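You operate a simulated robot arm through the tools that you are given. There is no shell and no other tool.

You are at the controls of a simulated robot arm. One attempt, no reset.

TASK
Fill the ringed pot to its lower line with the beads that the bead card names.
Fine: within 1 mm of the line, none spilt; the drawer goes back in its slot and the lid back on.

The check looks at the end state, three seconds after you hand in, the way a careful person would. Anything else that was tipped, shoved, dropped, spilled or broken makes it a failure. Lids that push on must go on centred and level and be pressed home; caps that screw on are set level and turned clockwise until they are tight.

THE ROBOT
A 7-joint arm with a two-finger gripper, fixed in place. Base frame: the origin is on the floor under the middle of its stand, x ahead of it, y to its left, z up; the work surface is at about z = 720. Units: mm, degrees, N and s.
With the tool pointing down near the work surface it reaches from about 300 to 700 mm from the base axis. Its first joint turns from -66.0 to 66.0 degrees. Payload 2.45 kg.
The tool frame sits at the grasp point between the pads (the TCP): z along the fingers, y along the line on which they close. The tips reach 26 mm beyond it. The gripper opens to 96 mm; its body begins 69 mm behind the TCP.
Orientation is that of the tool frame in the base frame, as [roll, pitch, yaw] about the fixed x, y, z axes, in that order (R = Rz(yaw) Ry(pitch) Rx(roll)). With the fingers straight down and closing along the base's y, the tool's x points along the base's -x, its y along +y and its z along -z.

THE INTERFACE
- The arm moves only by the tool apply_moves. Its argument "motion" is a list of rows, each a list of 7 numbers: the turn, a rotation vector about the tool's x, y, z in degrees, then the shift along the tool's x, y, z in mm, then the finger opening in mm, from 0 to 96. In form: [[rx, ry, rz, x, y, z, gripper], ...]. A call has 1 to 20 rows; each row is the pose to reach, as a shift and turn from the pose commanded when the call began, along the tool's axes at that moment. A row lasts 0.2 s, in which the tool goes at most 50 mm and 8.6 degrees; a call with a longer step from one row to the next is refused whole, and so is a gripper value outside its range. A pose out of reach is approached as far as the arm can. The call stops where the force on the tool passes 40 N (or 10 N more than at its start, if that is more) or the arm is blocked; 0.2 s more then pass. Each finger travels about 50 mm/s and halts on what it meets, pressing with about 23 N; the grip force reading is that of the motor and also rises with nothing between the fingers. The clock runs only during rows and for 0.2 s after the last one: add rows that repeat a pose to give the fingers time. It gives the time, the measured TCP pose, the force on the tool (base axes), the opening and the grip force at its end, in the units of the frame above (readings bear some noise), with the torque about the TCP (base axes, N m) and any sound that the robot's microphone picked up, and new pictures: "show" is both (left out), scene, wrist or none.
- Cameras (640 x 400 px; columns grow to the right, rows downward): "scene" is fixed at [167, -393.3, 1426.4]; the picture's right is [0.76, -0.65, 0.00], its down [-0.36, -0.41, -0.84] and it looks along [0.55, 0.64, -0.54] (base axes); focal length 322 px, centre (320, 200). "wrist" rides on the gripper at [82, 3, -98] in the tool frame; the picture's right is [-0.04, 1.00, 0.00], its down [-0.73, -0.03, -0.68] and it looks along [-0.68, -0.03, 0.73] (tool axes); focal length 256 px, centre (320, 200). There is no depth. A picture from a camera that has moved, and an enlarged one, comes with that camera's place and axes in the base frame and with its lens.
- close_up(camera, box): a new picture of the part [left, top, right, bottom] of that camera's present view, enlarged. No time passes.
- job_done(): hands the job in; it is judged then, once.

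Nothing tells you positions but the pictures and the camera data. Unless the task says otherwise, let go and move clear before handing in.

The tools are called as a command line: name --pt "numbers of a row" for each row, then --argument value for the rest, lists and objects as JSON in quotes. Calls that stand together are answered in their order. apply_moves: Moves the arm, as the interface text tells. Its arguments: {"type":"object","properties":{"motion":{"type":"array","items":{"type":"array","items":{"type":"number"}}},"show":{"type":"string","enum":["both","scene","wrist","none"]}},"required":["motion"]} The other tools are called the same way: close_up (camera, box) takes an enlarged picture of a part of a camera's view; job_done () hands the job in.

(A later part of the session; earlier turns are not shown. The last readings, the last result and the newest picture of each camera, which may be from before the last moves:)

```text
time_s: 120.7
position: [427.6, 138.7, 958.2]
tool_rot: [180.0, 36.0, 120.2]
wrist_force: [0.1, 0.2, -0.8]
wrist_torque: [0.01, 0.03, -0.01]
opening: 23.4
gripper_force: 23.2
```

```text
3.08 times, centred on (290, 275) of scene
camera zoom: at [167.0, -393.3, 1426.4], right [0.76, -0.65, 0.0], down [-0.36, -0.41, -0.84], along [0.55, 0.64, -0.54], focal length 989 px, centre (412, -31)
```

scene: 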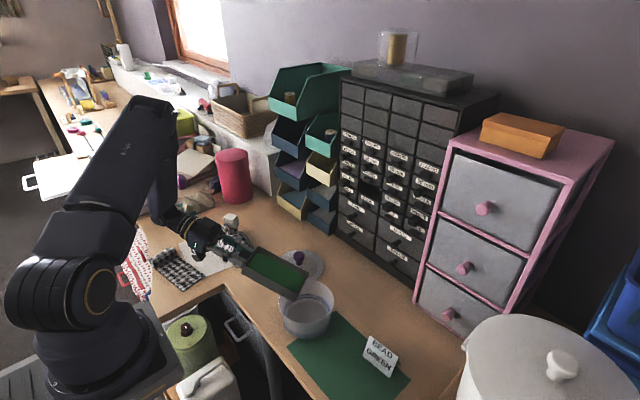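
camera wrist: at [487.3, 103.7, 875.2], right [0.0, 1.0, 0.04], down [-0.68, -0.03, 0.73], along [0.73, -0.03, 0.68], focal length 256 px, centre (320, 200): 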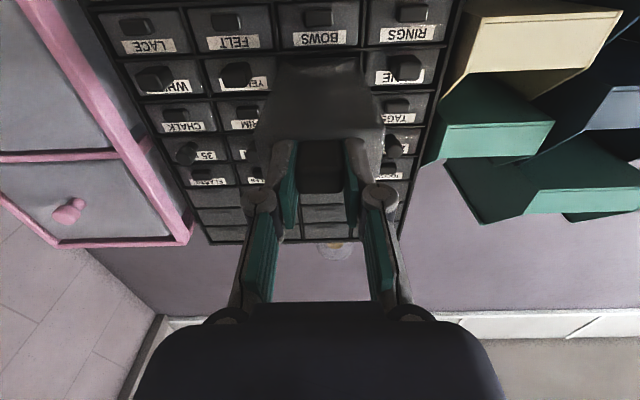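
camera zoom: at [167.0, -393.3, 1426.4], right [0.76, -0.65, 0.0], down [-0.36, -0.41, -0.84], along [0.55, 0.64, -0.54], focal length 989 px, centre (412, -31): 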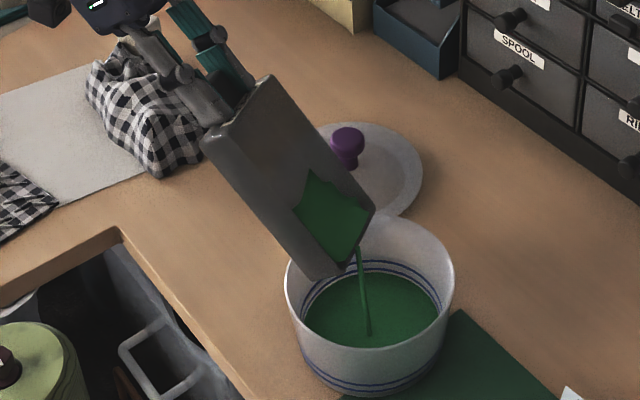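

~3.5 mm to go. Continuing to 58°.

apply_moves --pt "0 2 0 -5.3 0 0.2 10" --pt "0 4 0 -10.6 0 0.4 10" --pt "0 4 0 -10.6 0 0.4 10" --show "none"

close_up --camera "scene" --box '[290, 285, 325, 310]'

close_up --camera "scene" --box '[230, 210, 350, 340]'

```text
time_s: 121.5
position: [432.2, 130.2, 963.5]
tool_rot: [-180.0, 32.0, 120.1]
wrist_force: [0.0, 0.2, -1.7]
wrist_torque: [0.05, 0.03, -0.02]
opening: 22.9
gripper_force: 23.1
```

```text
16.00 times, centred on (308, 298) of scene
camera zoom: at [167.0, -393.3, 1426.4], right [0.76, -0.65, 0.0], down [-0.36, -0.41, -0.84], along [0.55, 0.64, -0.54], focal length 5145 px, centre (520, -1360)
```

zoom: 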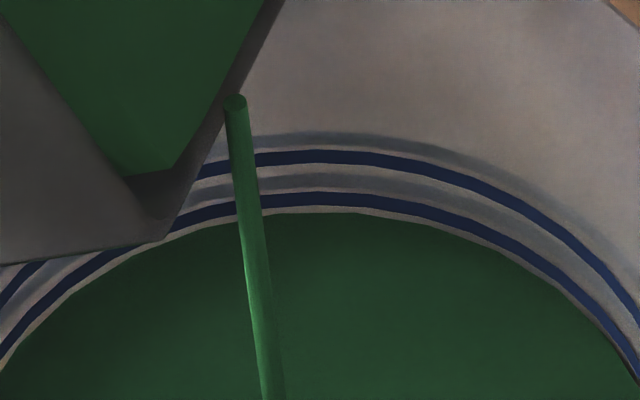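

```text
3.08 times, centred on (290, 275) of scene
camera zoom: at [167.0, -393.3, 1426.4], right [0.76, -0.65, 0.0], down [-0.36, -0.41, -0.84], along [0.55, 0.64, -0.54], focal length 989 px, centre (412, -31)
```

zoom: 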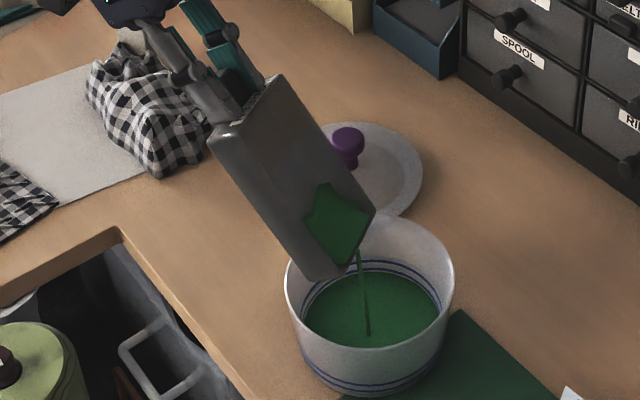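

About 2.6 mm to the line centre. Continuing to 62°.

apply_moves --pt "0 2 0 -5.3 0 0.2 10" --pt "0 4 0 -10.5 0 0.4 10" --pt "0 4 0 -10.5 0 0.4 10" --show "none"

close_up --camera "scene" --box '[290, 285, 325, 310]'

close_up --camera "scene" --box '[230, 210, 350, 340]'

```text
time_s: 122.3
position: [434.7, 123.3, 968.1]
tool_rot: [180.0, 28.1, 120.0]
wrist_force: [-0.4, 0.4, -0.9]
wrist_torque: [0.01, 0.07, -0.05]
opening: 23.3
gripper_force: 23.2
```

```text
16.00 times, centred on (308, 298) of scene
camera zoom: at [167.0, -393.3, 1426.4], right [0.76, -0.65, 0.0], down [-0.36, -0.41, -0.84], along [0.55, 0.64, -0.54], focal length 5145 px, centre (520, -1360)
```

zoom: 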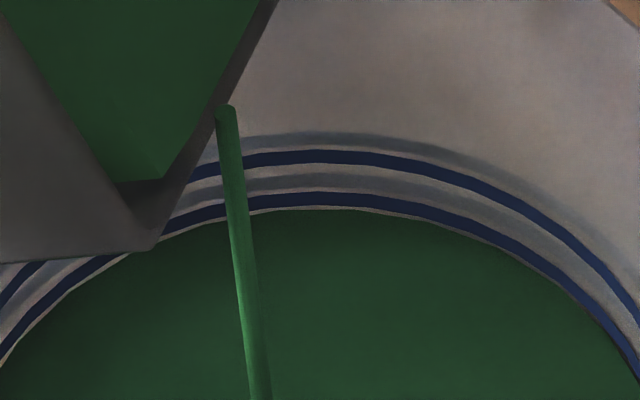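

```text
3.08 times, centred on (290, 275) of scene
camera zoom: at [167.0, -393.3, 1426.4], right [0.76, -0.65, 0.0], down [-0.36, -0.41, -0.84], along [0.55, 0.64, -0.54], focal length 989 px, centre (412, -31)
```

zoom: 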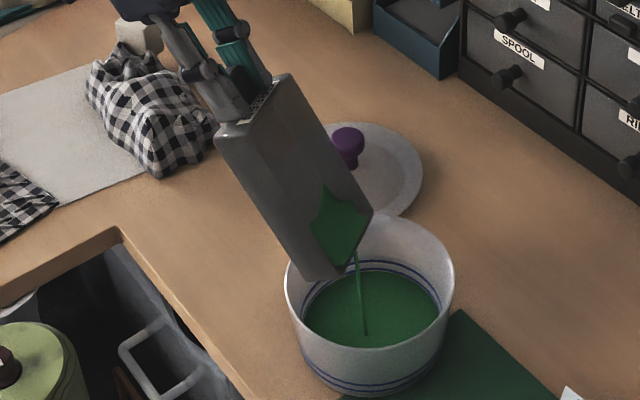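

~2 mm to the line's centre. Continuing to 66°.

apply_moves --pt "0 2 0 -5.4 0 0.2 10" --pt "0 4 0 -10.9 0 0.4 10" --pt "0 4 0 -10.9 0 0.4 10" --show "none"

close_up --camera "scene" --box '[290, 285, 325, 310]'

close_up --camera "scene" --box '[230, 210, 350, 340]'

```text
time_s: 123.1
position: [439.9, 114.5, 971.9]
tool_rot: [-180.0, 24.0, 120.2]
wrist_force: [-0.3, 0.7, -1.7]
wrist_torque: [0.06, 0.0, 0.05]
opening: 22.8
gripper_force: 23.0
```

```text
16.00 times, centred on (308, 298) of scene
camera zoom: at [167.0, -393.3, 1426.4], right [0.76, -0.65, 0.0], down [-0.36, -0.41, -0.84], along [0.55, 0.64, -0.54], focal length 5145 px, centre (520, -1360)
```

zoom: 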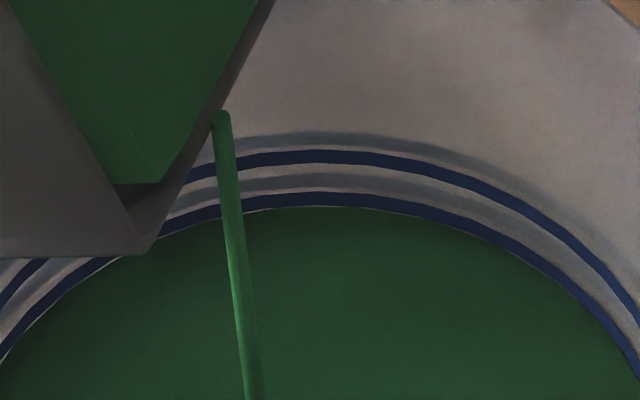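

```text
3.08 times, centred on (290, 275) of scene
camera zoom: at [167.0, -393.3, 1426.4], right [0.76, -0.65, 0.0], down [-0.36, -0.41, -0.84], along [0.55, 0.64, -0.54], focal length 989 px, centre (412, -31)
```

zoom: 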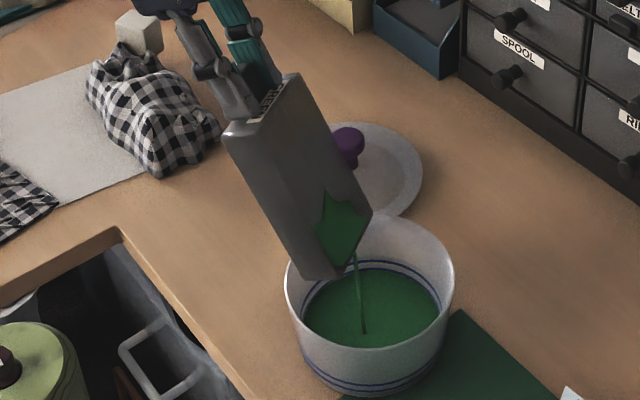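

The level now touches the lower edge of the line. I'll zoom in further to measure precisely.

close_up --camera "scene" --box '[303, 293, 319, 303]'

```text
16.00 times, centred on (311, 298) of scene
camera zoom: at [167.0, -393.3, 1426.4], right [0.76, -0.65, 0.0], down [-0.36, -0.41, -0.84], along [0.55, 0.64, -0.54], focal length 5145 px, centre (464, -1368)
```

zoom: 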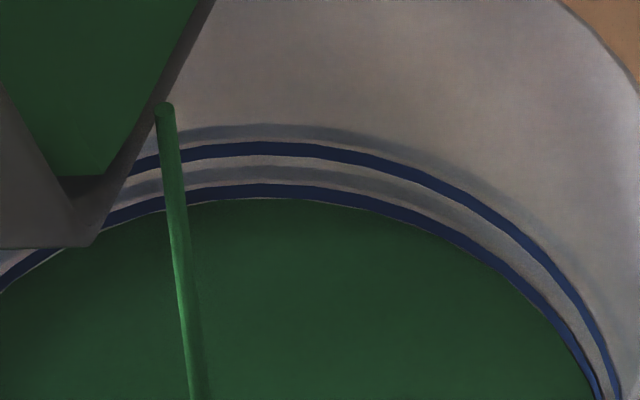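

The level is about 1.5 mm below the line's centre. Continuing to 70°.

apply_moves --pt "0 2 0 -5.4 0 0.2 10" --pt "0 4 0 -10.8 0 0.5 10" --pt "0 4 0 -10.8 0 0.5 10" --show "none"

close_up --camera "scene" --box '[303, 293, 319, 303]'

close_up --camera "scene" --box '[230, 210, 350, 340]'

```text
time_s: 123.9
position: [445.3, 104.8, 977.0]
tool_rot: [179.9, 20.1, 120.1]
wrist_force: [0.3, 0.0, -0.9]
wrist_torque: [0.05, 0.01, -0.04]
opening: 23.1
gripper_force: 22.3
```

```text
16.00 times, centred on (311, 298) of scene
camera zoom: at [167.0, -393.3, 1426.4], right [0.76, -0.65, 0.0], down [-0.36, -0.41, -0.84], along [0.55, 0.64, -0.54], focal length 5145 px, centre (464, -1368)
```

zoom: 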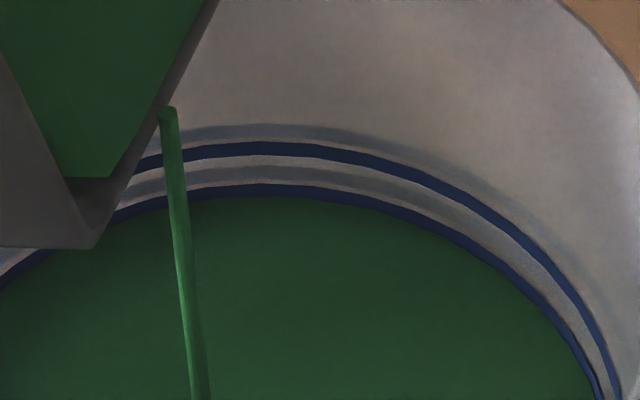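

```text
3.08 times, centred on (290, 275) of scene
camera zoom: at [167.0, -393.3, 1426.4], right [0.76, -0.65, 0.0], down [-0.36, -0.41, -0.84], along [0.55, 0.64, -0.54], focal length 989 px, centre (412, -31)
```

zoom: 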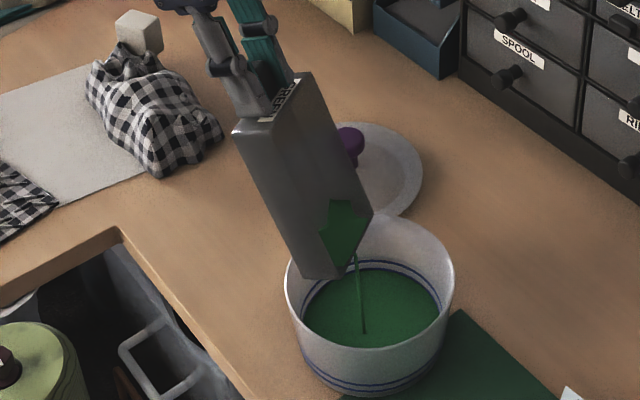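

About 1 mm below centre now. A slightly steeper tilt to 73°, with short pauses:

apply_moves --pt "0 1.5 0 -4.1 0 0.3 10" --pt "0 3 0 -8.2 0 0.6 10" --pt "0 3 0 -8.2 0 0.6 10" --show "none"

close_up --camera "scene" --box '[303, 293, 319, 303]'

```text
time_s: 124.7
position: [450.1, 97.9, 980.2]
tool_rot: [-180.0, 17.0, 120.1]
wrist_force: [0.4, -0.6, -0.9]
wrist_torque: [0.02, -0.02, -0.03]
opening: 22.8
gripper_force: 23.1
```

```text
16.00 times, centred on (311, 298) of scene
camera zoom: at [167.0, -393.3, 1426.4], right [0.76, -0.65, 0.0], down [-0.36, -0.41, -0.84], along [0.55, 0.64, -0.54], focal length 5145 px, centre (464, -1368)
```

zoom: 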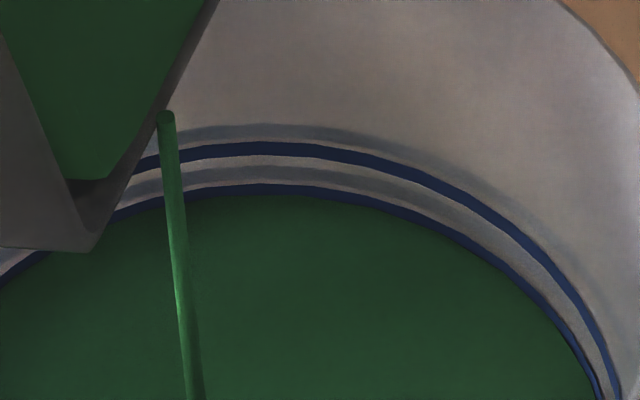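

apply_moves --pt "0 1.5 0 -4 0 0.8 10" --pt "0 3 0 -8 0 1.5 10" --pt "0 3 0 -8 0 1.5 10" --show "none"

close_up --camera "scene" --box '[303, 293, 319, 303]'

close_up --camera "scene" --box '[230, 210, 350, 340]'

```text
time_s: 125.5
position: [453.2, 92.0, 981.7]
tool_rot: [179.9, 14.0, 120.1]
wrist_force: [-0.1, -1.3, -0.6]
wrist_torque: [0.01, 0.01, -0.02]
opening: 23.5
gripper_force: 22.7
```

```text
16.00 times, centred on (311, 298) of scene
camera zoom: at [167.0, -393.3, 1426.4], right [0.76, -0.65, 0.0], down [-0.36, -0.41, -0.84], along [0.55, 0.64, -0.54], focal length 5145 px, centre (464, -1368)
```

zoom: 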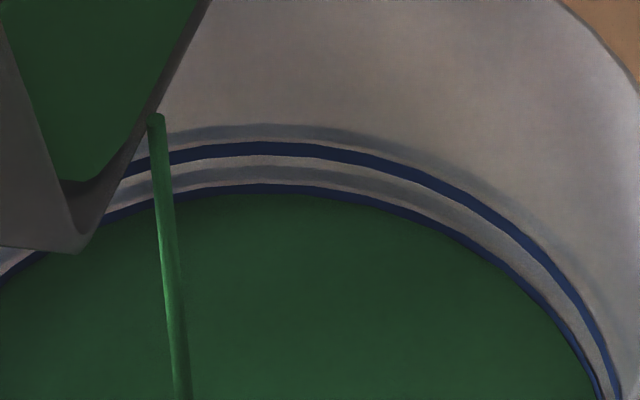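

```text
3.08 times, centred on (290, 275) of scene
camera zoom: at [167.0, -393.3, 1426.4], right [0.76, -0.65, 0.0], down [-0.36, -0.41, -0.84], along [0.55, 0.64, -0.54], focal length 989 px, centre (412, -31)
```

zoom: 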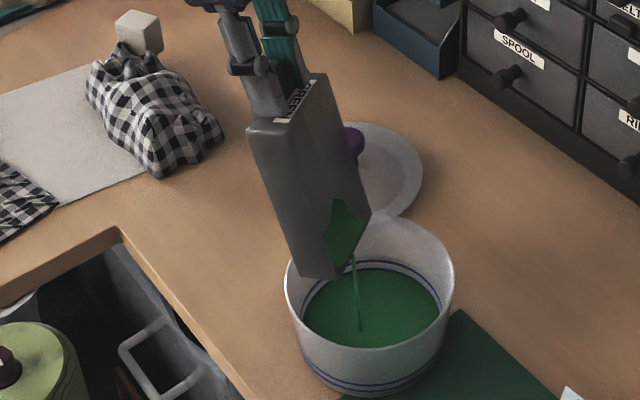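

The level is now within about 0.5 mm of the line's centre. One last small nudge, then I'll tilt back to stop the flow.

apply_moves --pt "0 1.5 0 -4 0 0.9 10" --pt "0 2 0 -5.3 0 1.2 10" --pt "0 2 0 -5.3 0 1.2 10" --show "none"

close_up --camera "scene" --box '[303, 293, 319, 303]'

```text
time_s: 126.3
position: [456.9, 87.6, 980.4]
tool_rot: [179.9, 11.9, 120.1]
wrist_force: [-0.8, -0.1, -0.3]
wrist_torque: [0.01, 0.01, -0.01]
opening: 23.0
gripper_force: 22.7
```

```text
16.00 times, centred on (311, 298) of scene
camera zoom: at [167.0, -393.3, 1426.4], right [0.76, -0.65, 0.0], down [-0.36, -0.41, -0.84], along [0.55, 0.64, -0.54], focal length 5145 px, centre (464, -1368)
```

zoom: 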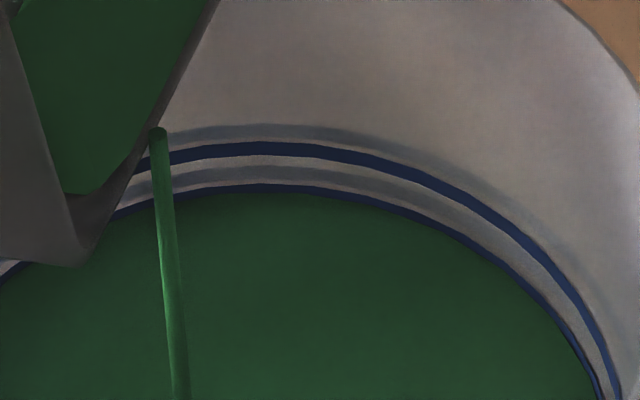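

The level is on the line. Tilting back now to stop the flow.

apply_moves --pt "0 -6 0 15 0 -4.5 10" --pt "0 -12 0 29.5 0 -9 10" --pt "0 -18 0 44 0 -13.4 10" --show "none"

close_up --camera "scene" --box '[303, 293, 319, 303]'

close_up --camera "scene" --box '[230, 210, 350, 340]'

```text
time_s: 127.1
position: [432.9, 128.7, 986.0]
tool_rot: [-179.9, 30.1, 120.1]
wrist_force: [-0.1, 0.4, -0.5]
wrist_torque: [0.02, 0.0, -0.03]
opening: 23.1
gripper_force: 23.2
```

```text
16.00 times, centred on (311, 298) of scene
camera zoom: at [167.0, -393.3, 1426.4], right [0.76, -0.65, 0.0], down [-0.36, -0.41, -0.84], along [0.55, 0.64, -0.54], focal length 5145 px, centre (464, -1368)
```

zoom: 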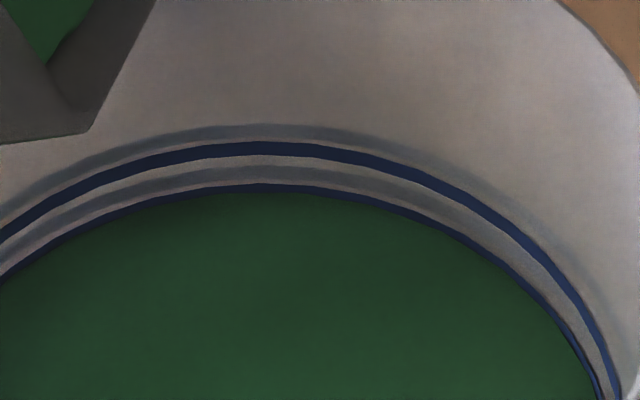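

```text
3.08 times, centred on (290, 275) of scene
camera zoom: at [167.0, -393.3, 1426.4], right [0.76, -0.65, 0.0], down [-0.36, -0.41, -0.84], along [0.55, 0.64, -0.54], focal length 989 px, centre (412, -31)
```

zoom: 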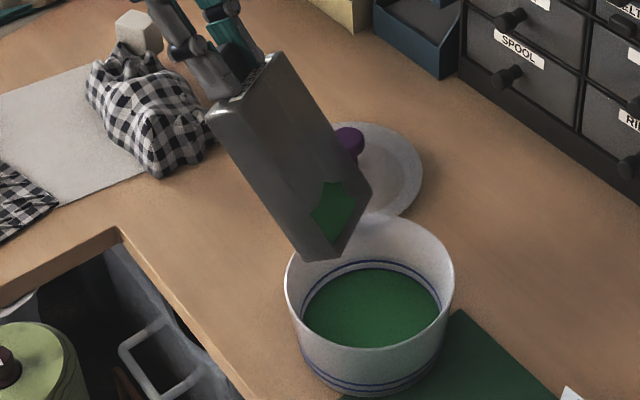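

The stream has stopped and the bead level sits at the middle of the lower line, with nothing spilt. Now I'll untilt the drawer, moving away.

apply_moves --pt "0 -5 0 12 0 0.5 10" --pt "0 -10 0 23 0 1 10" --pt "0 -15 0 35 0 1.5 10" --pt "0 -20 0 46 0 2 10" --pt "0 -26 0 55 0 4 10" --pt "0 -32 0 64 0 6 10" --pt "0 -38 0 72 0 8 10" --pt "0 -40 0 75 0 8 10" --pt "0 -40 0 75 0 8 10" --show "scene"

close_up --camera "scene" --box '[230, 210, 350, 340]'

```text
time_s: 129.1
position: [402.9, 179.0, 939.1]
tool_rot: [180.0, 70.0, 120.0]
wrist_force: [1.0, -0.3, -1.3]
wrist_torque: [0.06, 0.05, -0.01]
opening: 23.0
gripper_force: 23.2
```

scene: 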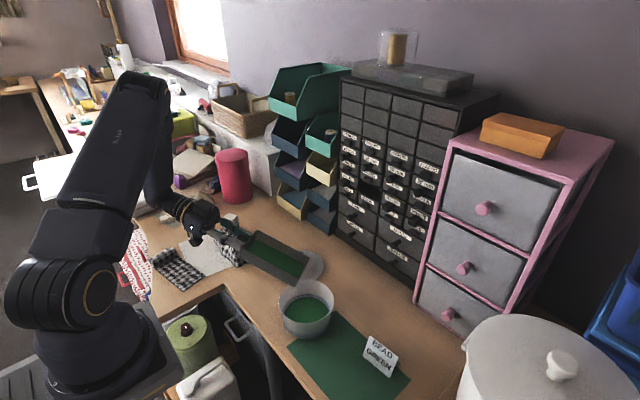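

```text
3.08 times, centred on (290, 275) of scene
camera zoom: at [167.0, -393.3, 1426.4], right [0.76, -0.65, 0.0], down [-0.36, -0.41, -0.84], along [0.55, 0.64, -0.54], focal length 989 px, centre (412, -31)
```

zoom: 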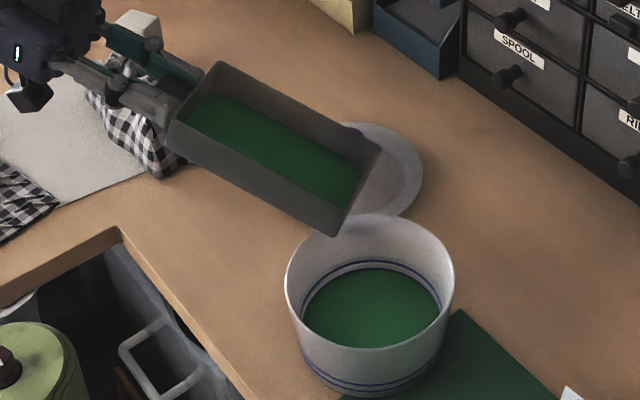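

apply_moves --pt "0 -4 0 -4 0 -2.5 10" --pt "0 -8 0 -8 0 -5 10" --pt "0 -12 0 -12 0 -7.5 10" --pt "0 -16 0 -16 0 -10 10" --pt "0 -20 0 -21 0 -13 10" --pt "0 -20 0 -21 0 -13 10" --show "none"

apply_moves --pt "-2 0 0 0 2 5 10" --pt "-6 0 0 0 5 12 10" --pt "-11 0 0 0 9 21 10" --pt "-16 0 0 0 12 30 10" --pt "-21 0 0 0 14 38 10" --pt "-26 0 0 0 16 46 10" --pt "-31 0 0 0 18 55 10" --pt "-36 0 0 0 18 64 10" --pt "-41 0 0 0 18 73 10" --pt "-46 0 0 0 18 82 10" --pt "-51 0 0 0 18 91 10" --pt "-56 0 0 0 18 100 10" --pt "-60 0 0 0 18 108 10" --pt "-60 0 0 0 18 108 10" --show "both"

```text
time_s: 130.5
position: [400.9, 184.2, 964.0]
tool_rot: [-5.6, 89.9, -65.6]
wrist_force: [-0.2, -0.5, -1.4]
wrist_torque: [0.08, 0.03, 0.01]
opening: 23.3
gripper_force: 23.0
```

```text
time_s: 133.5
position: [469.7, 98.6, 964.4]
tool_rot: [176.2, 89.9, 176.3]
wrist_force: [-0.4, 0.2, 0.2]
wrist_torque: [-0.01, 0.09, 0.0]
opening: 23.0
gripper_force: 22.6
camera wrist: at [372.1, 101.3, 881.3], right [0.0, 1.0, 0.04], down [-0.68, -0.03, 0.73], along [0.73, -0.03, 0.68], focal length 256 px, centre (320, 200)
```

scene: 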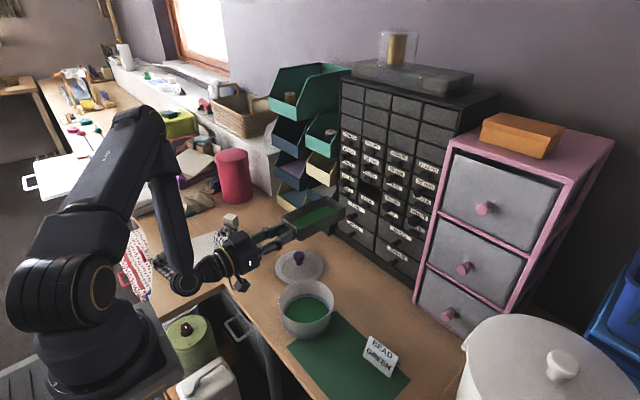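
wrist: 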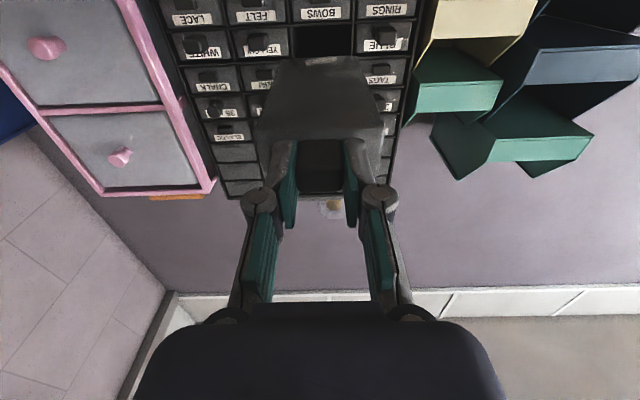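

Level at the transfer point. I'll check if the drawer has drooped in the grip by comparing with the earlier view.

close_up --camera "wrist" --box '[220, 40, 420, 180]'

close_up --camera "scene" --box '[220, 170, 360, 290]'

```text
2.86 times, centred on (320, 110) of wrist
camera zoom: at [372.1, 101.3, 881.3], right [0.0, 1.0, 0.04], down [-0.68, -0.03, 0.73], along [0.73, -0.03, 0.68], focal length 731 px, centre (320, 457)
```

zoom: 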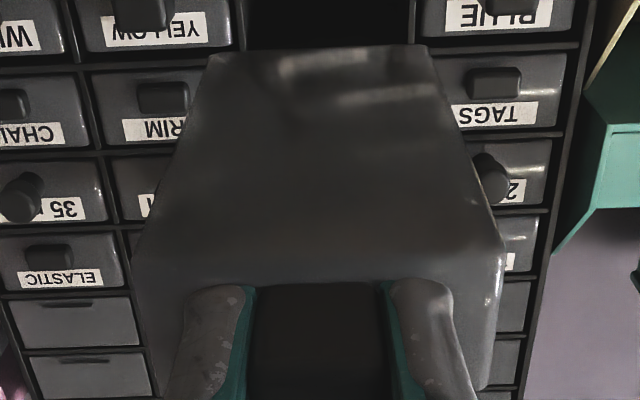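

```text
3.33 times, centred on (290, 230) of scene
camera zoom: at [167.0, -393.3, 1426.4], right [0.76, -0.65, 0.0], down [-0.36, -0.41, -0.84], along [0.55, 0.64, -0.54], focal length 1072 px, centre (420, 100)
```

zoom: 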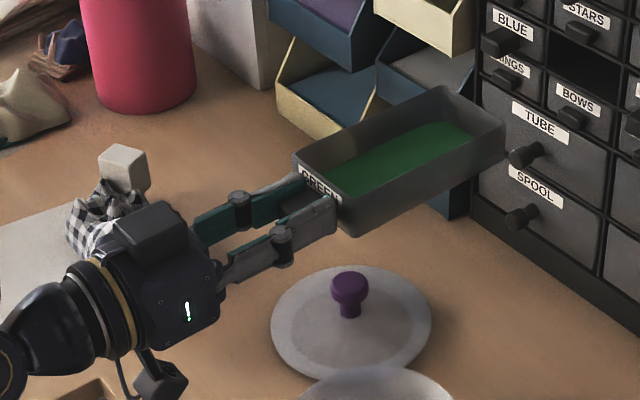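

The droop looks negligible. I'll move to just outside the slot, with about 2 mm of extra height.

apply_moves --pt "0 0 0 1 1 8 10" --pt "0 0 0 2 2 20 10" --pt "0 0 0 3 2.8 34 10" --pt "0 0 0 4 2.8 48 10" --pt "0 0 0 4.6 2.8 62 10" --pt "0 0 0 4.6 2.8 76 10" --pt "0 0 0 4.6 2.8 90 10" --pt "0 0 0 4.6 2.8 102 10" --pt "0 0 0 4.6 2.8 110 10" --pt "0 0 0 4.6 2.8 110 10" --show "none"

apply_moves --pt "0 0 0 0 0 0 10" --show "wrist"

close_up --camera "scene" --box '[338, 180, 398, 220]'

close_up --camera "wrist" --box '[220, 40, 420, 180]'

```text
time_s: 135.7
position: [581.0, 101.1, 959.9]
tool_rot: [141.5, 90.0, 141.5]
wrist_force: [0.3, -0.4, -2.1]
wrist_torque: [0.04, 0.07, 0.0]
opening: 23.4
gripper_force: 22.8
```

```text
time_s: 136.1
position: [581.1, 101.8, 960.2]
tool_rot: [154.4, 89.9, 154.6]
wrist_force: [0.0, 0.0, -0.2]
wrist_torque: [-0.03, 0.06, 0.01]
opening: 23.3
gripper_force: 22.8
camera wrist: at [482.1, 105.3, 876.5], right [0.0, 1.0, 0.04], down [-0.68, -0.03, 0.73], along [0.73, -0.03, 0.68], focal length 256 px, centre (320, 200)
```

wrist: 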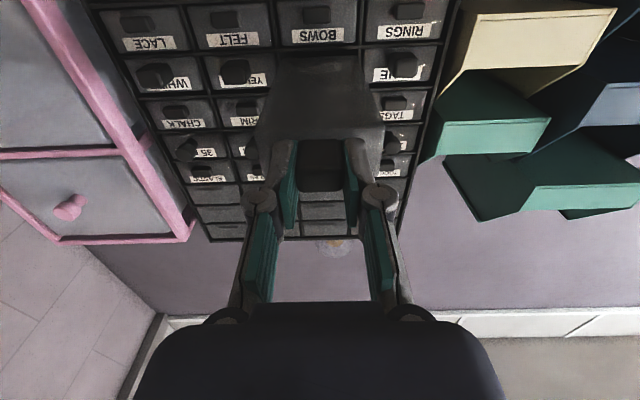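

```text
10.00 times, centred on (368, 200) of scene
camera zoom: at [167.0, -393.3, 1426.4], right [0.76, -0.65, 0.0], down [-0.36, -0.41, -0.84], along [0.55, 0.64, -0.54], focal length 3215 px, centre (-160, 200)
```

zoom: 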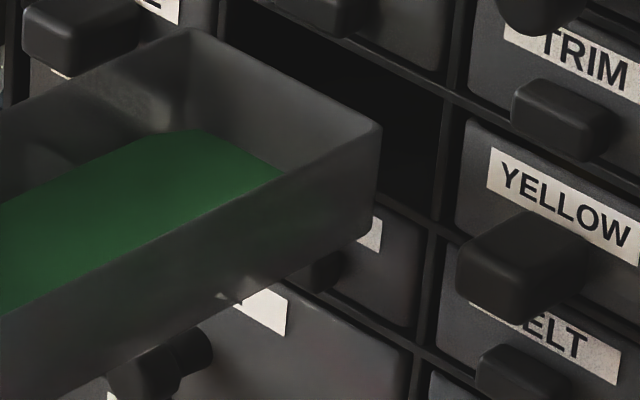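

```text
2.86 times, centred on (320, 110) of wrist
camera zoom: at [482.1, 105.3, 876.5], right [0.0, 1.0, 0.04], down [-0.68, -0.03, 0.73], along [0.73, -0.03, 0.68], focal length 731 px, centre (320, 457)
```

zoom: 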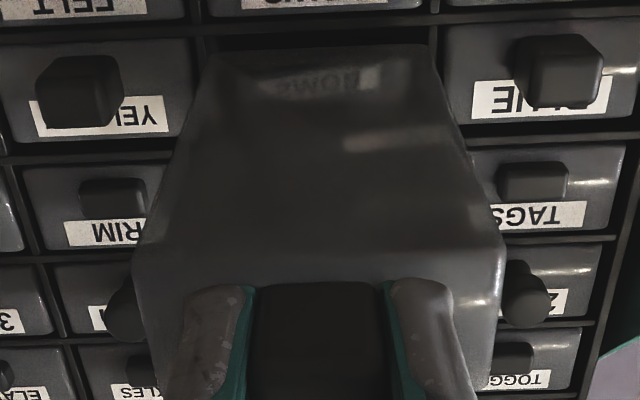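

I'm 1.2 mm too far +Y. I'll correct that and zoom on the drawer's lower back corner versus the rail.

apply_moves --pt "0 0 0 0 -0.6 4 10" --pt "0 0 0 0 -1.2 8 10" --pt "0 0 0 0 -1.2 12 10" --pt "0 0 0 0 -1.2 12 10" --pt "0 0 0 0 -1.2 12 10" --show "wrist"

close_up --camera "scene" --box '[358, 180, 398, 210]'

close_up --camera "wrist" --box '[260, 40, 380, 120]'

```text
time_s: 137.3
position: [593.2, 101.2, 960.8]
tool_rot: [162.0, 90.0, 162.1]
wrist_force: [0.0, 0.0, -0.8]
wrist_torque: [0.0, 0.05, 0.0]
opening: 23.1
gripper_force: 22.7
camera wrist: at [494.3, 104.9, 877.7], right [0.0, 1.0, 0.04], down [-0.68, -0.03, 0.73], along [0.73, -0.03, 0.68], focal length 256 px, centre (320, 200)
```

wrist: 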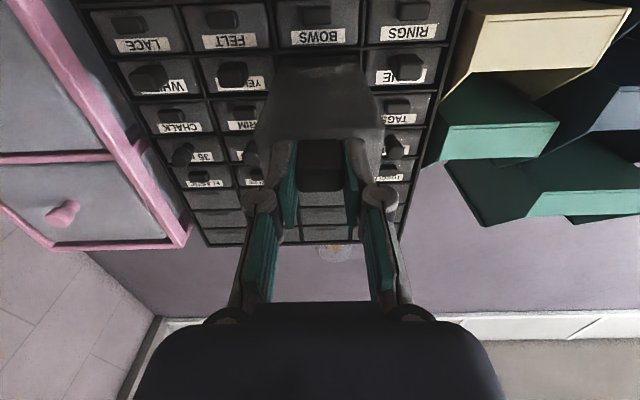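

```text
13.33 times, centred on (378, 195) of scene
camera zoom: at [167.0, -393.3, 1426.4], right [0.76, -0.65, 0.0], down [-0.36, -0.41, -0.84], along [0.55, 0.64, -0.54], focal length 4287 px, centre (-453, 267)
```

zoom: 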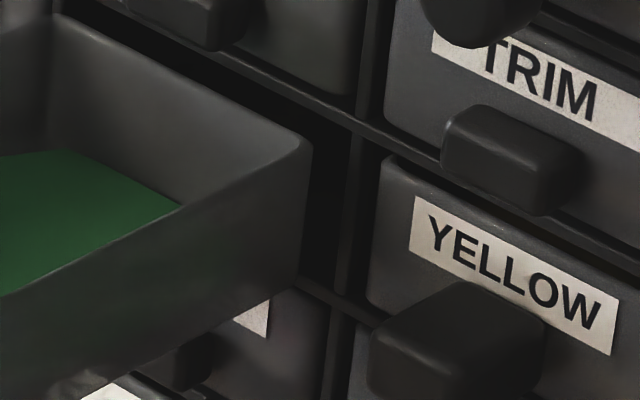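

```text
5.00 times, centred on (320, 80) of wrist
camera zoom: at [494.3, 104.9, 877.7], right [0.0, 1.0, 0.04], down [-0.68, -0.03, 0.73], along [0.73, -0.03, 0.68], focal length 1280 px, centre (320, 800)
```

zoom: 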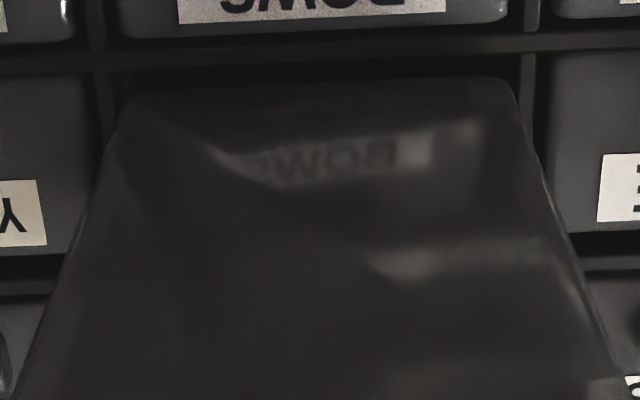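

The rim corner is at the same place as in the insertion that worked, and side gaps look equal. I'll insert gently.

apply_moves --pt "0 0 0 0.3 -0.3 3 10" --pt "0 0 0 0.5 -0.3 6 10" --pt "0 0 0 0.5 -0.3 9 10" --pt "0 0 0 0.5 -0.3 12 10" --pt "0 0 0 0.5 -0.3 15 10" --pt "0 0 0 0.5 -0.3 18 10" --pt "0 0 0 0.5 -0.3 20 10" --show "wrist"

close_up --camera "scene" --box '[338, 180, 398, 220]'

close_up --camera "wrist" --box '[260, 40, 380, 120]'

```text
time_s: 138.9
position: [612.7, 101.5, 958.8]
tool_rot: [162.7, 89.9, 162.8]
wrist_force: [-0.3, -0.9, -0.6]
wrist_torque: [0.01, 0.06, -0.03]
opening: 22.9
gripper_force: 23.5
camera wrist: at [514.5, 104.4, 877.1], right [0.0, 1.0, 0.04], down [-0.68, -0.03, 0.73], along [0.73, -0.03, 0.68], focal length 256 px, centre (320, 200)
```

wrist: 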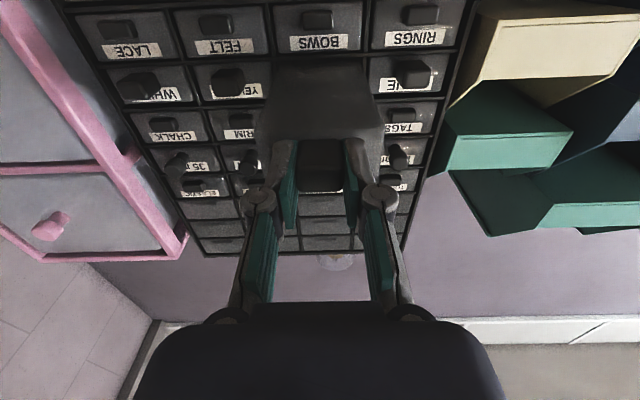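

```text
10.00 times, centred on (368, 200) of scene
camera zoom: at [167.0, -393.3, 1426.4], right [0.76, -0.65, 0.0], down [-0.36, -0.41, -0.84], along [0.55, 0.64, -0.54], focal length 3215 px, centre (-160, 200)
```

zoom: 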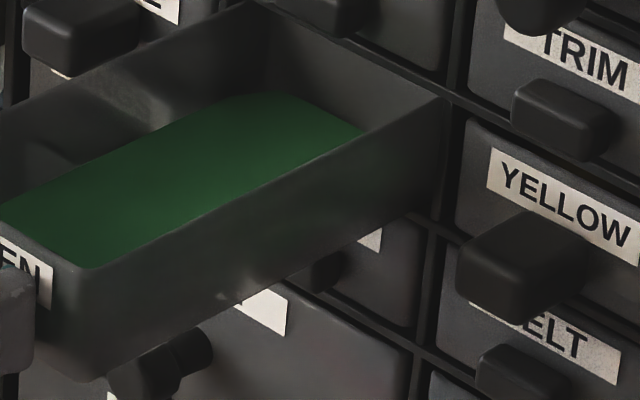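

```text
5.00 times, centred on (320, 80) of wrist
camera zoom: at [514.5, 104.4, 877.1], right [0.0, 1.0, 0.04], down [-0.68, -0.03, 0.73], along [0.73, -0.03, 0.68], focal length 1280 px, centre (320, 800)
```

zoom: 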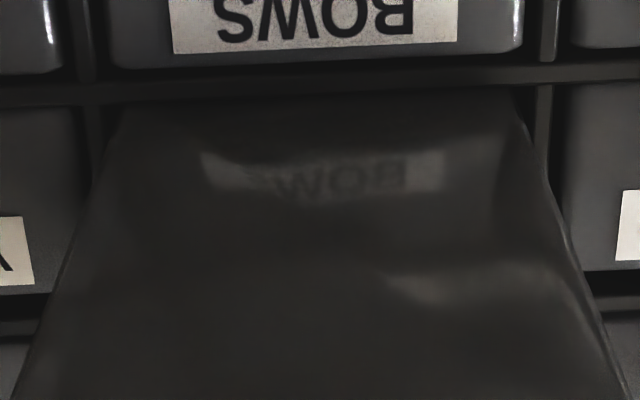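

It's entering freely. I'll push on, lowering slightly as it goes.

apply_moves --pt "0 0 0 0 0 6 10" --pt "0 0 0 0 0 14 10" --pt "0 0 0 0.2 0 22 10" --pt "0 0 0 0.4 0 30 10" --pt "0 0 0 0.6 0 38 10" --pt "0 0 0 0.8 0 46 10" --pt "0 0 0 1.0 0 54 10" --pt "0 0 0 1.2 0 62 10" --pt "0 0 0 1.4 0 70 10" --pt "0 0 0 1.5 0 70 10" --show "wrist"

apply_moves --pt "0 0 0 0 0 6 10" --pt "0 0 0 0.1 0 14 10" --pt "0 0 0 0.2 0 22 10" --pt "0 0 0 0.4 0 30 10" --pt "0 0 0 0.5 0 38 10" --pt "0 0 0 0.5 0 44 10" --pt "0 0 0 0.5 0 44 10" --show "wrist"

close_up --camera "scene" --box '[338, 160, 418, 230]'

```text
time_s: 141.1
position: [683.1, 100.1, 957.7]
tool_rot: [18.0, 89.9, 18.1]
wrist_force: [0.8, -0.3, 3.8]
wrist_torque: [0.02, -0.79, -0.09]
opening: 23.1
gripper_force: 22.9
camera wrist: at [583.7, 104.2, 875.2], right [0.0, 1.0, 0.04], down [-0.68, -0.03, 0.73], along [0.73, -0.03, 0.68], focal length 256 px, centre (320, 200)
```

wrist: 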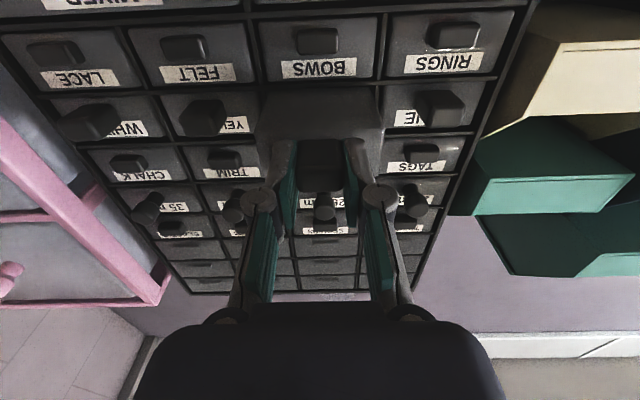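

```text
time_s: 142.7
position: [726.8, 100.1, 958.3]
tool_rot: [-39.8, 90.0, -39.7]
wrist_force: [-1.1, 1.3, 2.8]
wrist_torque: [0.01, -0.54, 0.06]
opening: 23.1
gripper_force: 23.5
camera wrist: at [628.6, 103.6, 875.0], right [0.0, 1.0, 0.04], down [-0.68, -0.03, 0.73], along [0.73, -0.03, 0.68], focal length 256 px, centre (320, 200)
```

wrist: 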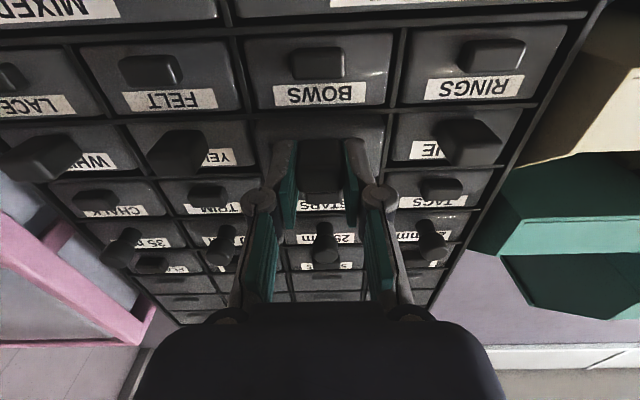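

```text
5.71 times, centred on (378, 195) of scene
camera zoom: at [166.9, -393.3, 1426.5], right [0.76, -0.65, 0.0], down [-0.36, -0.41, -0.84], along [0.55, 0.64, -0.54], focal length 1837 px, centre (-11, 229)
```

zoom: 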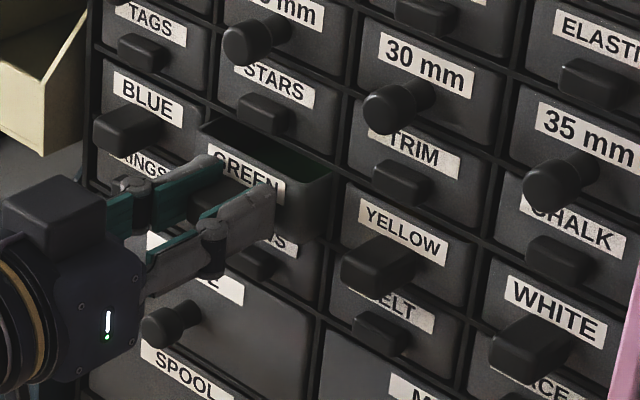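

About 17 mm to go to flush. Finishing gently.

apply_moves --pt "0 0 0 0 0.2 4 10" --pt "0 0 0 0 0.4 8 10" --pt "0 0 0 0 0.4 12 10" --pt "0 0 0 0 0.4 15 10" --pt "0 0 0 0 0.4 16.7 10" --pt "0 0 0 0 0.4 16.7 10" --show "wrist"

close_up --camera "scene" --box '[338, 160, 418, 230]'

```text
time_s: 144.1
position: [742.7, 102.0, 956.7]
tool_rot: [12.3, 89.9, 12.3]
wrist_force: [-2.1, 1.1, 10.0]
wrist_torque: [0.0, -0.21, 0.02]
opening: 23.1
gripper_force: 23.2
camera wrist: at [645.0, 104.7, 874.5], right [0.0, 1.0, 0.04], down [-0.68, -0.03, 0.73], along [0.73, -0.03, 0.68], focal length 256 px, centre (320, 200)
```

wrist: 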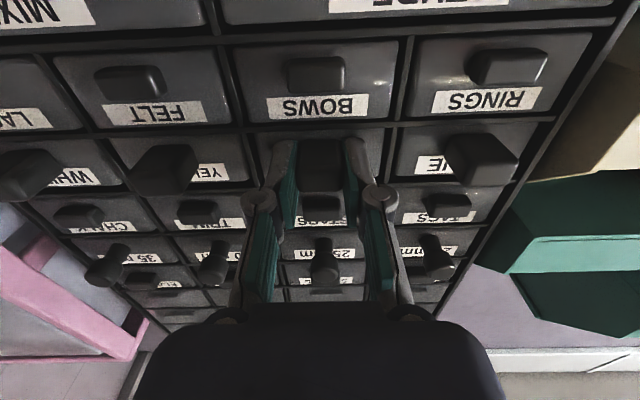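

```text
5.71 times, centred on (378, 195) of scene
camera zoom: at [166.7, -393.3, 1426.5], right [0.76, -0.65, 0.0], down [-0.35, -0.41, -0.84], along [0.55, 0.64, -0.54], focal length 1837 px, centre (-11, 229)
```

zoom: 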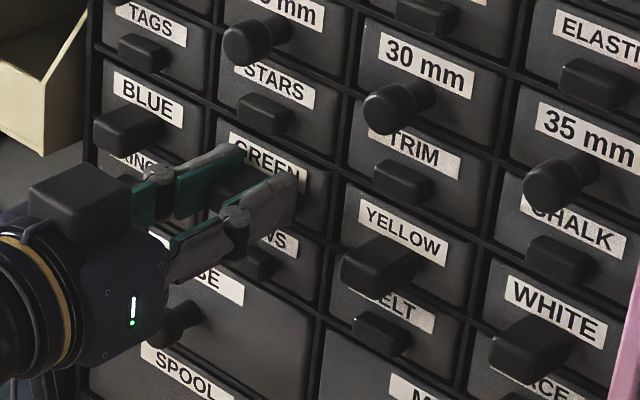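

The drawer looks home. I'll relieve the slight downward press, release, back away, and inspect.

apply_moves --pt "0 0 0 -0.7 0 0 10" --pt "0 0 0 -1.2 0 0 10" --pt "0 0 0 -1.2 0 0 24" --pt "0 0 0 -1.2 0 0 35" --pt "0 0 0 -1.2 0 0 48" --pt "0 0 0 -1.2 0 0 50" --pt "0 0 0 -1.2 0 -10 50" --pt "0 0 0 -1.2 0 -30 50" --pt "0 0 0 -1.2 0 -60 50" --pt "0 0 0 -1.2 0 -100 50" --pt "0 0 0 -1.2 0 -140 50" --pt "0 0 0 -1.2 0 -140 50" --show "both"

close_up --camera "scene" --box '[338, 170, 418, 230]'

close_up --camera "wrist" --box '[200, 40, 460, 200]'

```text
time_s: 146.7
position: [602.6, 102.7, 955.3]
tool_rot: [-92.7, 90.0, -92.7]
wrist_force: [-0.6, -0.4, 0.2]
wrist_torque: [0.0, 0.02, 0.0]
opening: 50.0
gripper_force: 0.0
camera wrist: at [503.9, 106.0, 872.5], right [0.0, 1.0, 0.04], down [-0.68, -0.03, 0.73], along [0.73, -0.03, 0.68], focal length 256 px, centre (320, 200)
```

scene: 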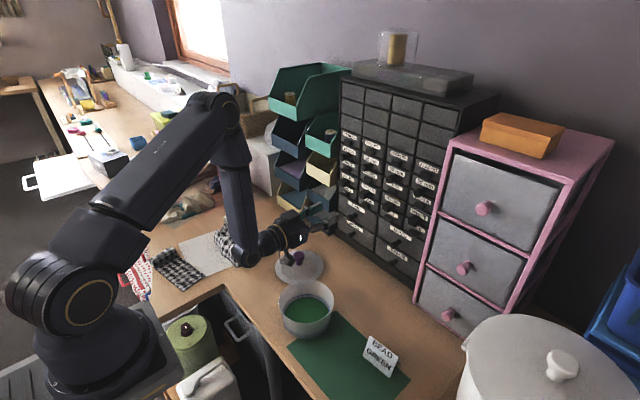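
wrist: 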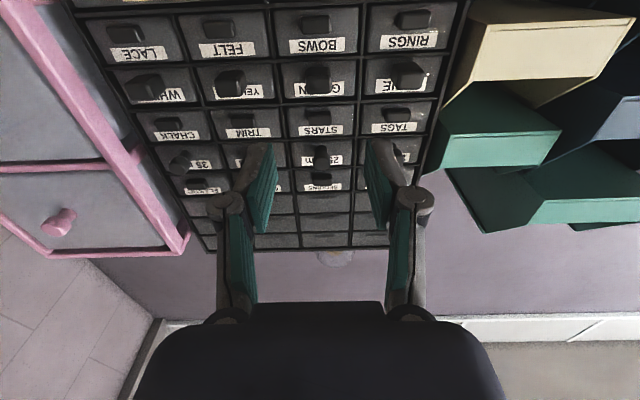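

```text
6.67 times, centred on (378, 200) of scene
camera zoom: at [167.0, -393.3, 1426.4], right [0.76, -0.65, 0.0], down [-0.36, -0.41, -0.84], along [0.55, 0.64, -0.54], focal length 2144 px, centre (-67, 200)
```

zoom: 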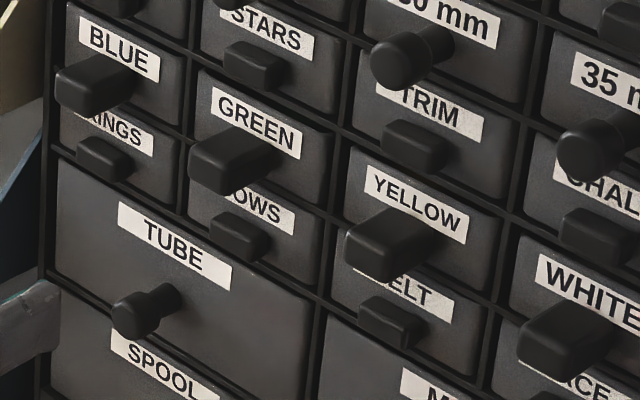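

```text
2.46 times, centred on (330, 120) of wrist
camera zoom: at [503.9, 106.0, 872.5], right [0.0, 1.0, 0.04], down [-0.68, -0.03, 0.73], along [0.73, -0.03, 0.68], focal length 630 px, centre (295, 397)
```

zoom: 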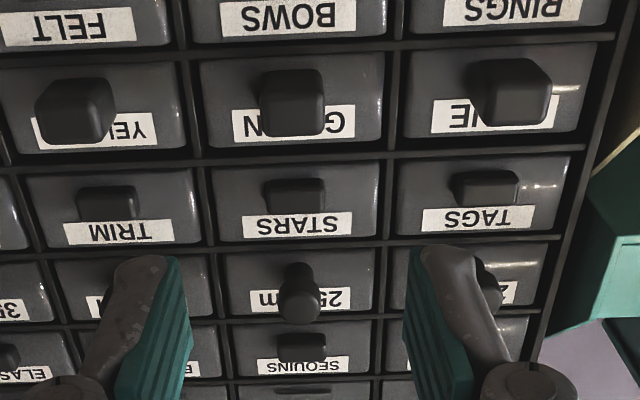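

The drawer looks flush with its neighbours. I'll take the same zoom as at the very start to compare exactly.

close_up --camera "scene" --box '[335, 180, 445, 250]'

close_up --camera "scene" --box '[275, 270, 340, 340]'

close_up --camera "scene" --box '[303, 293, 319, 303]'

```text
5.71 times, centred on (390, 215) of scene
camera zoom: at [167.0, -393.3, 1426.4], right [0.76, -0.65, 0.0], down [-0.36, -0.41, -0.84], along [0.55, 0.64, -0.54], focal length 1837 px, centre (-80, 114)
```

zoom: 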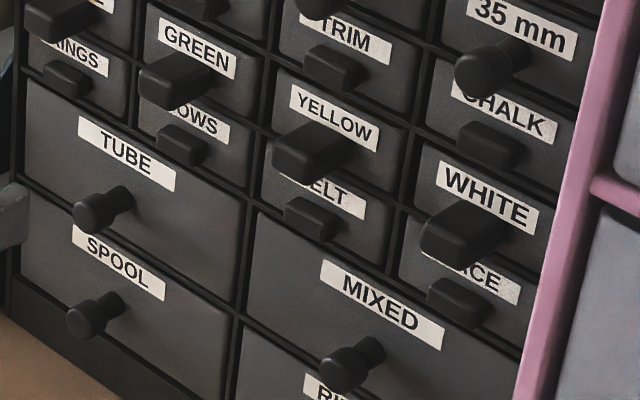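

```text
5.71 times, centred on (308, 305) of scene
camera zoom: at [167.0, -393.3, 1426.4], right [0.76, -0.65, 0.0], down [-0.36, -0.41, -0.84], along [0.55, 0.64, -0.54], focal length 1837 px, centre (391, -400)
```

zoom: 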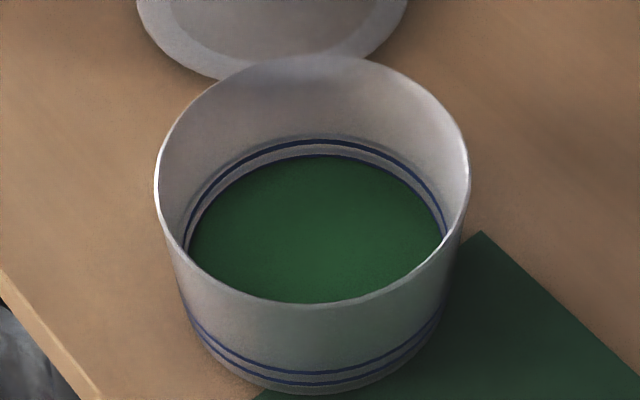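

```text
16.00 times, centred on (311, 298) of scene
camera zoom: at [167.0, -393.3, 1426.4], right [0.76, -0.65, 0.0], down [-0.36, -0.41, -0.84], along [0.55, 0.64, -0.54], focal length 5145 px, centre (464, -1368)
```

zoom: 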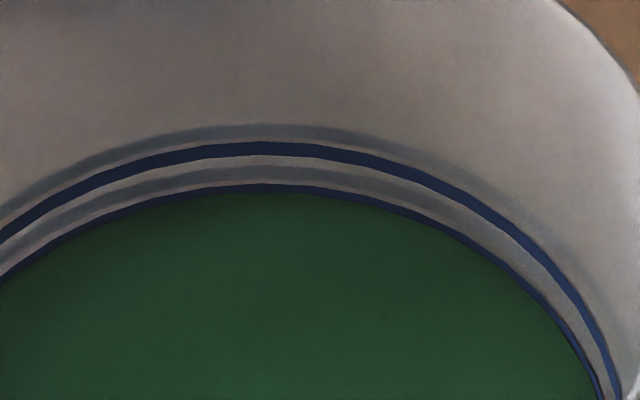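

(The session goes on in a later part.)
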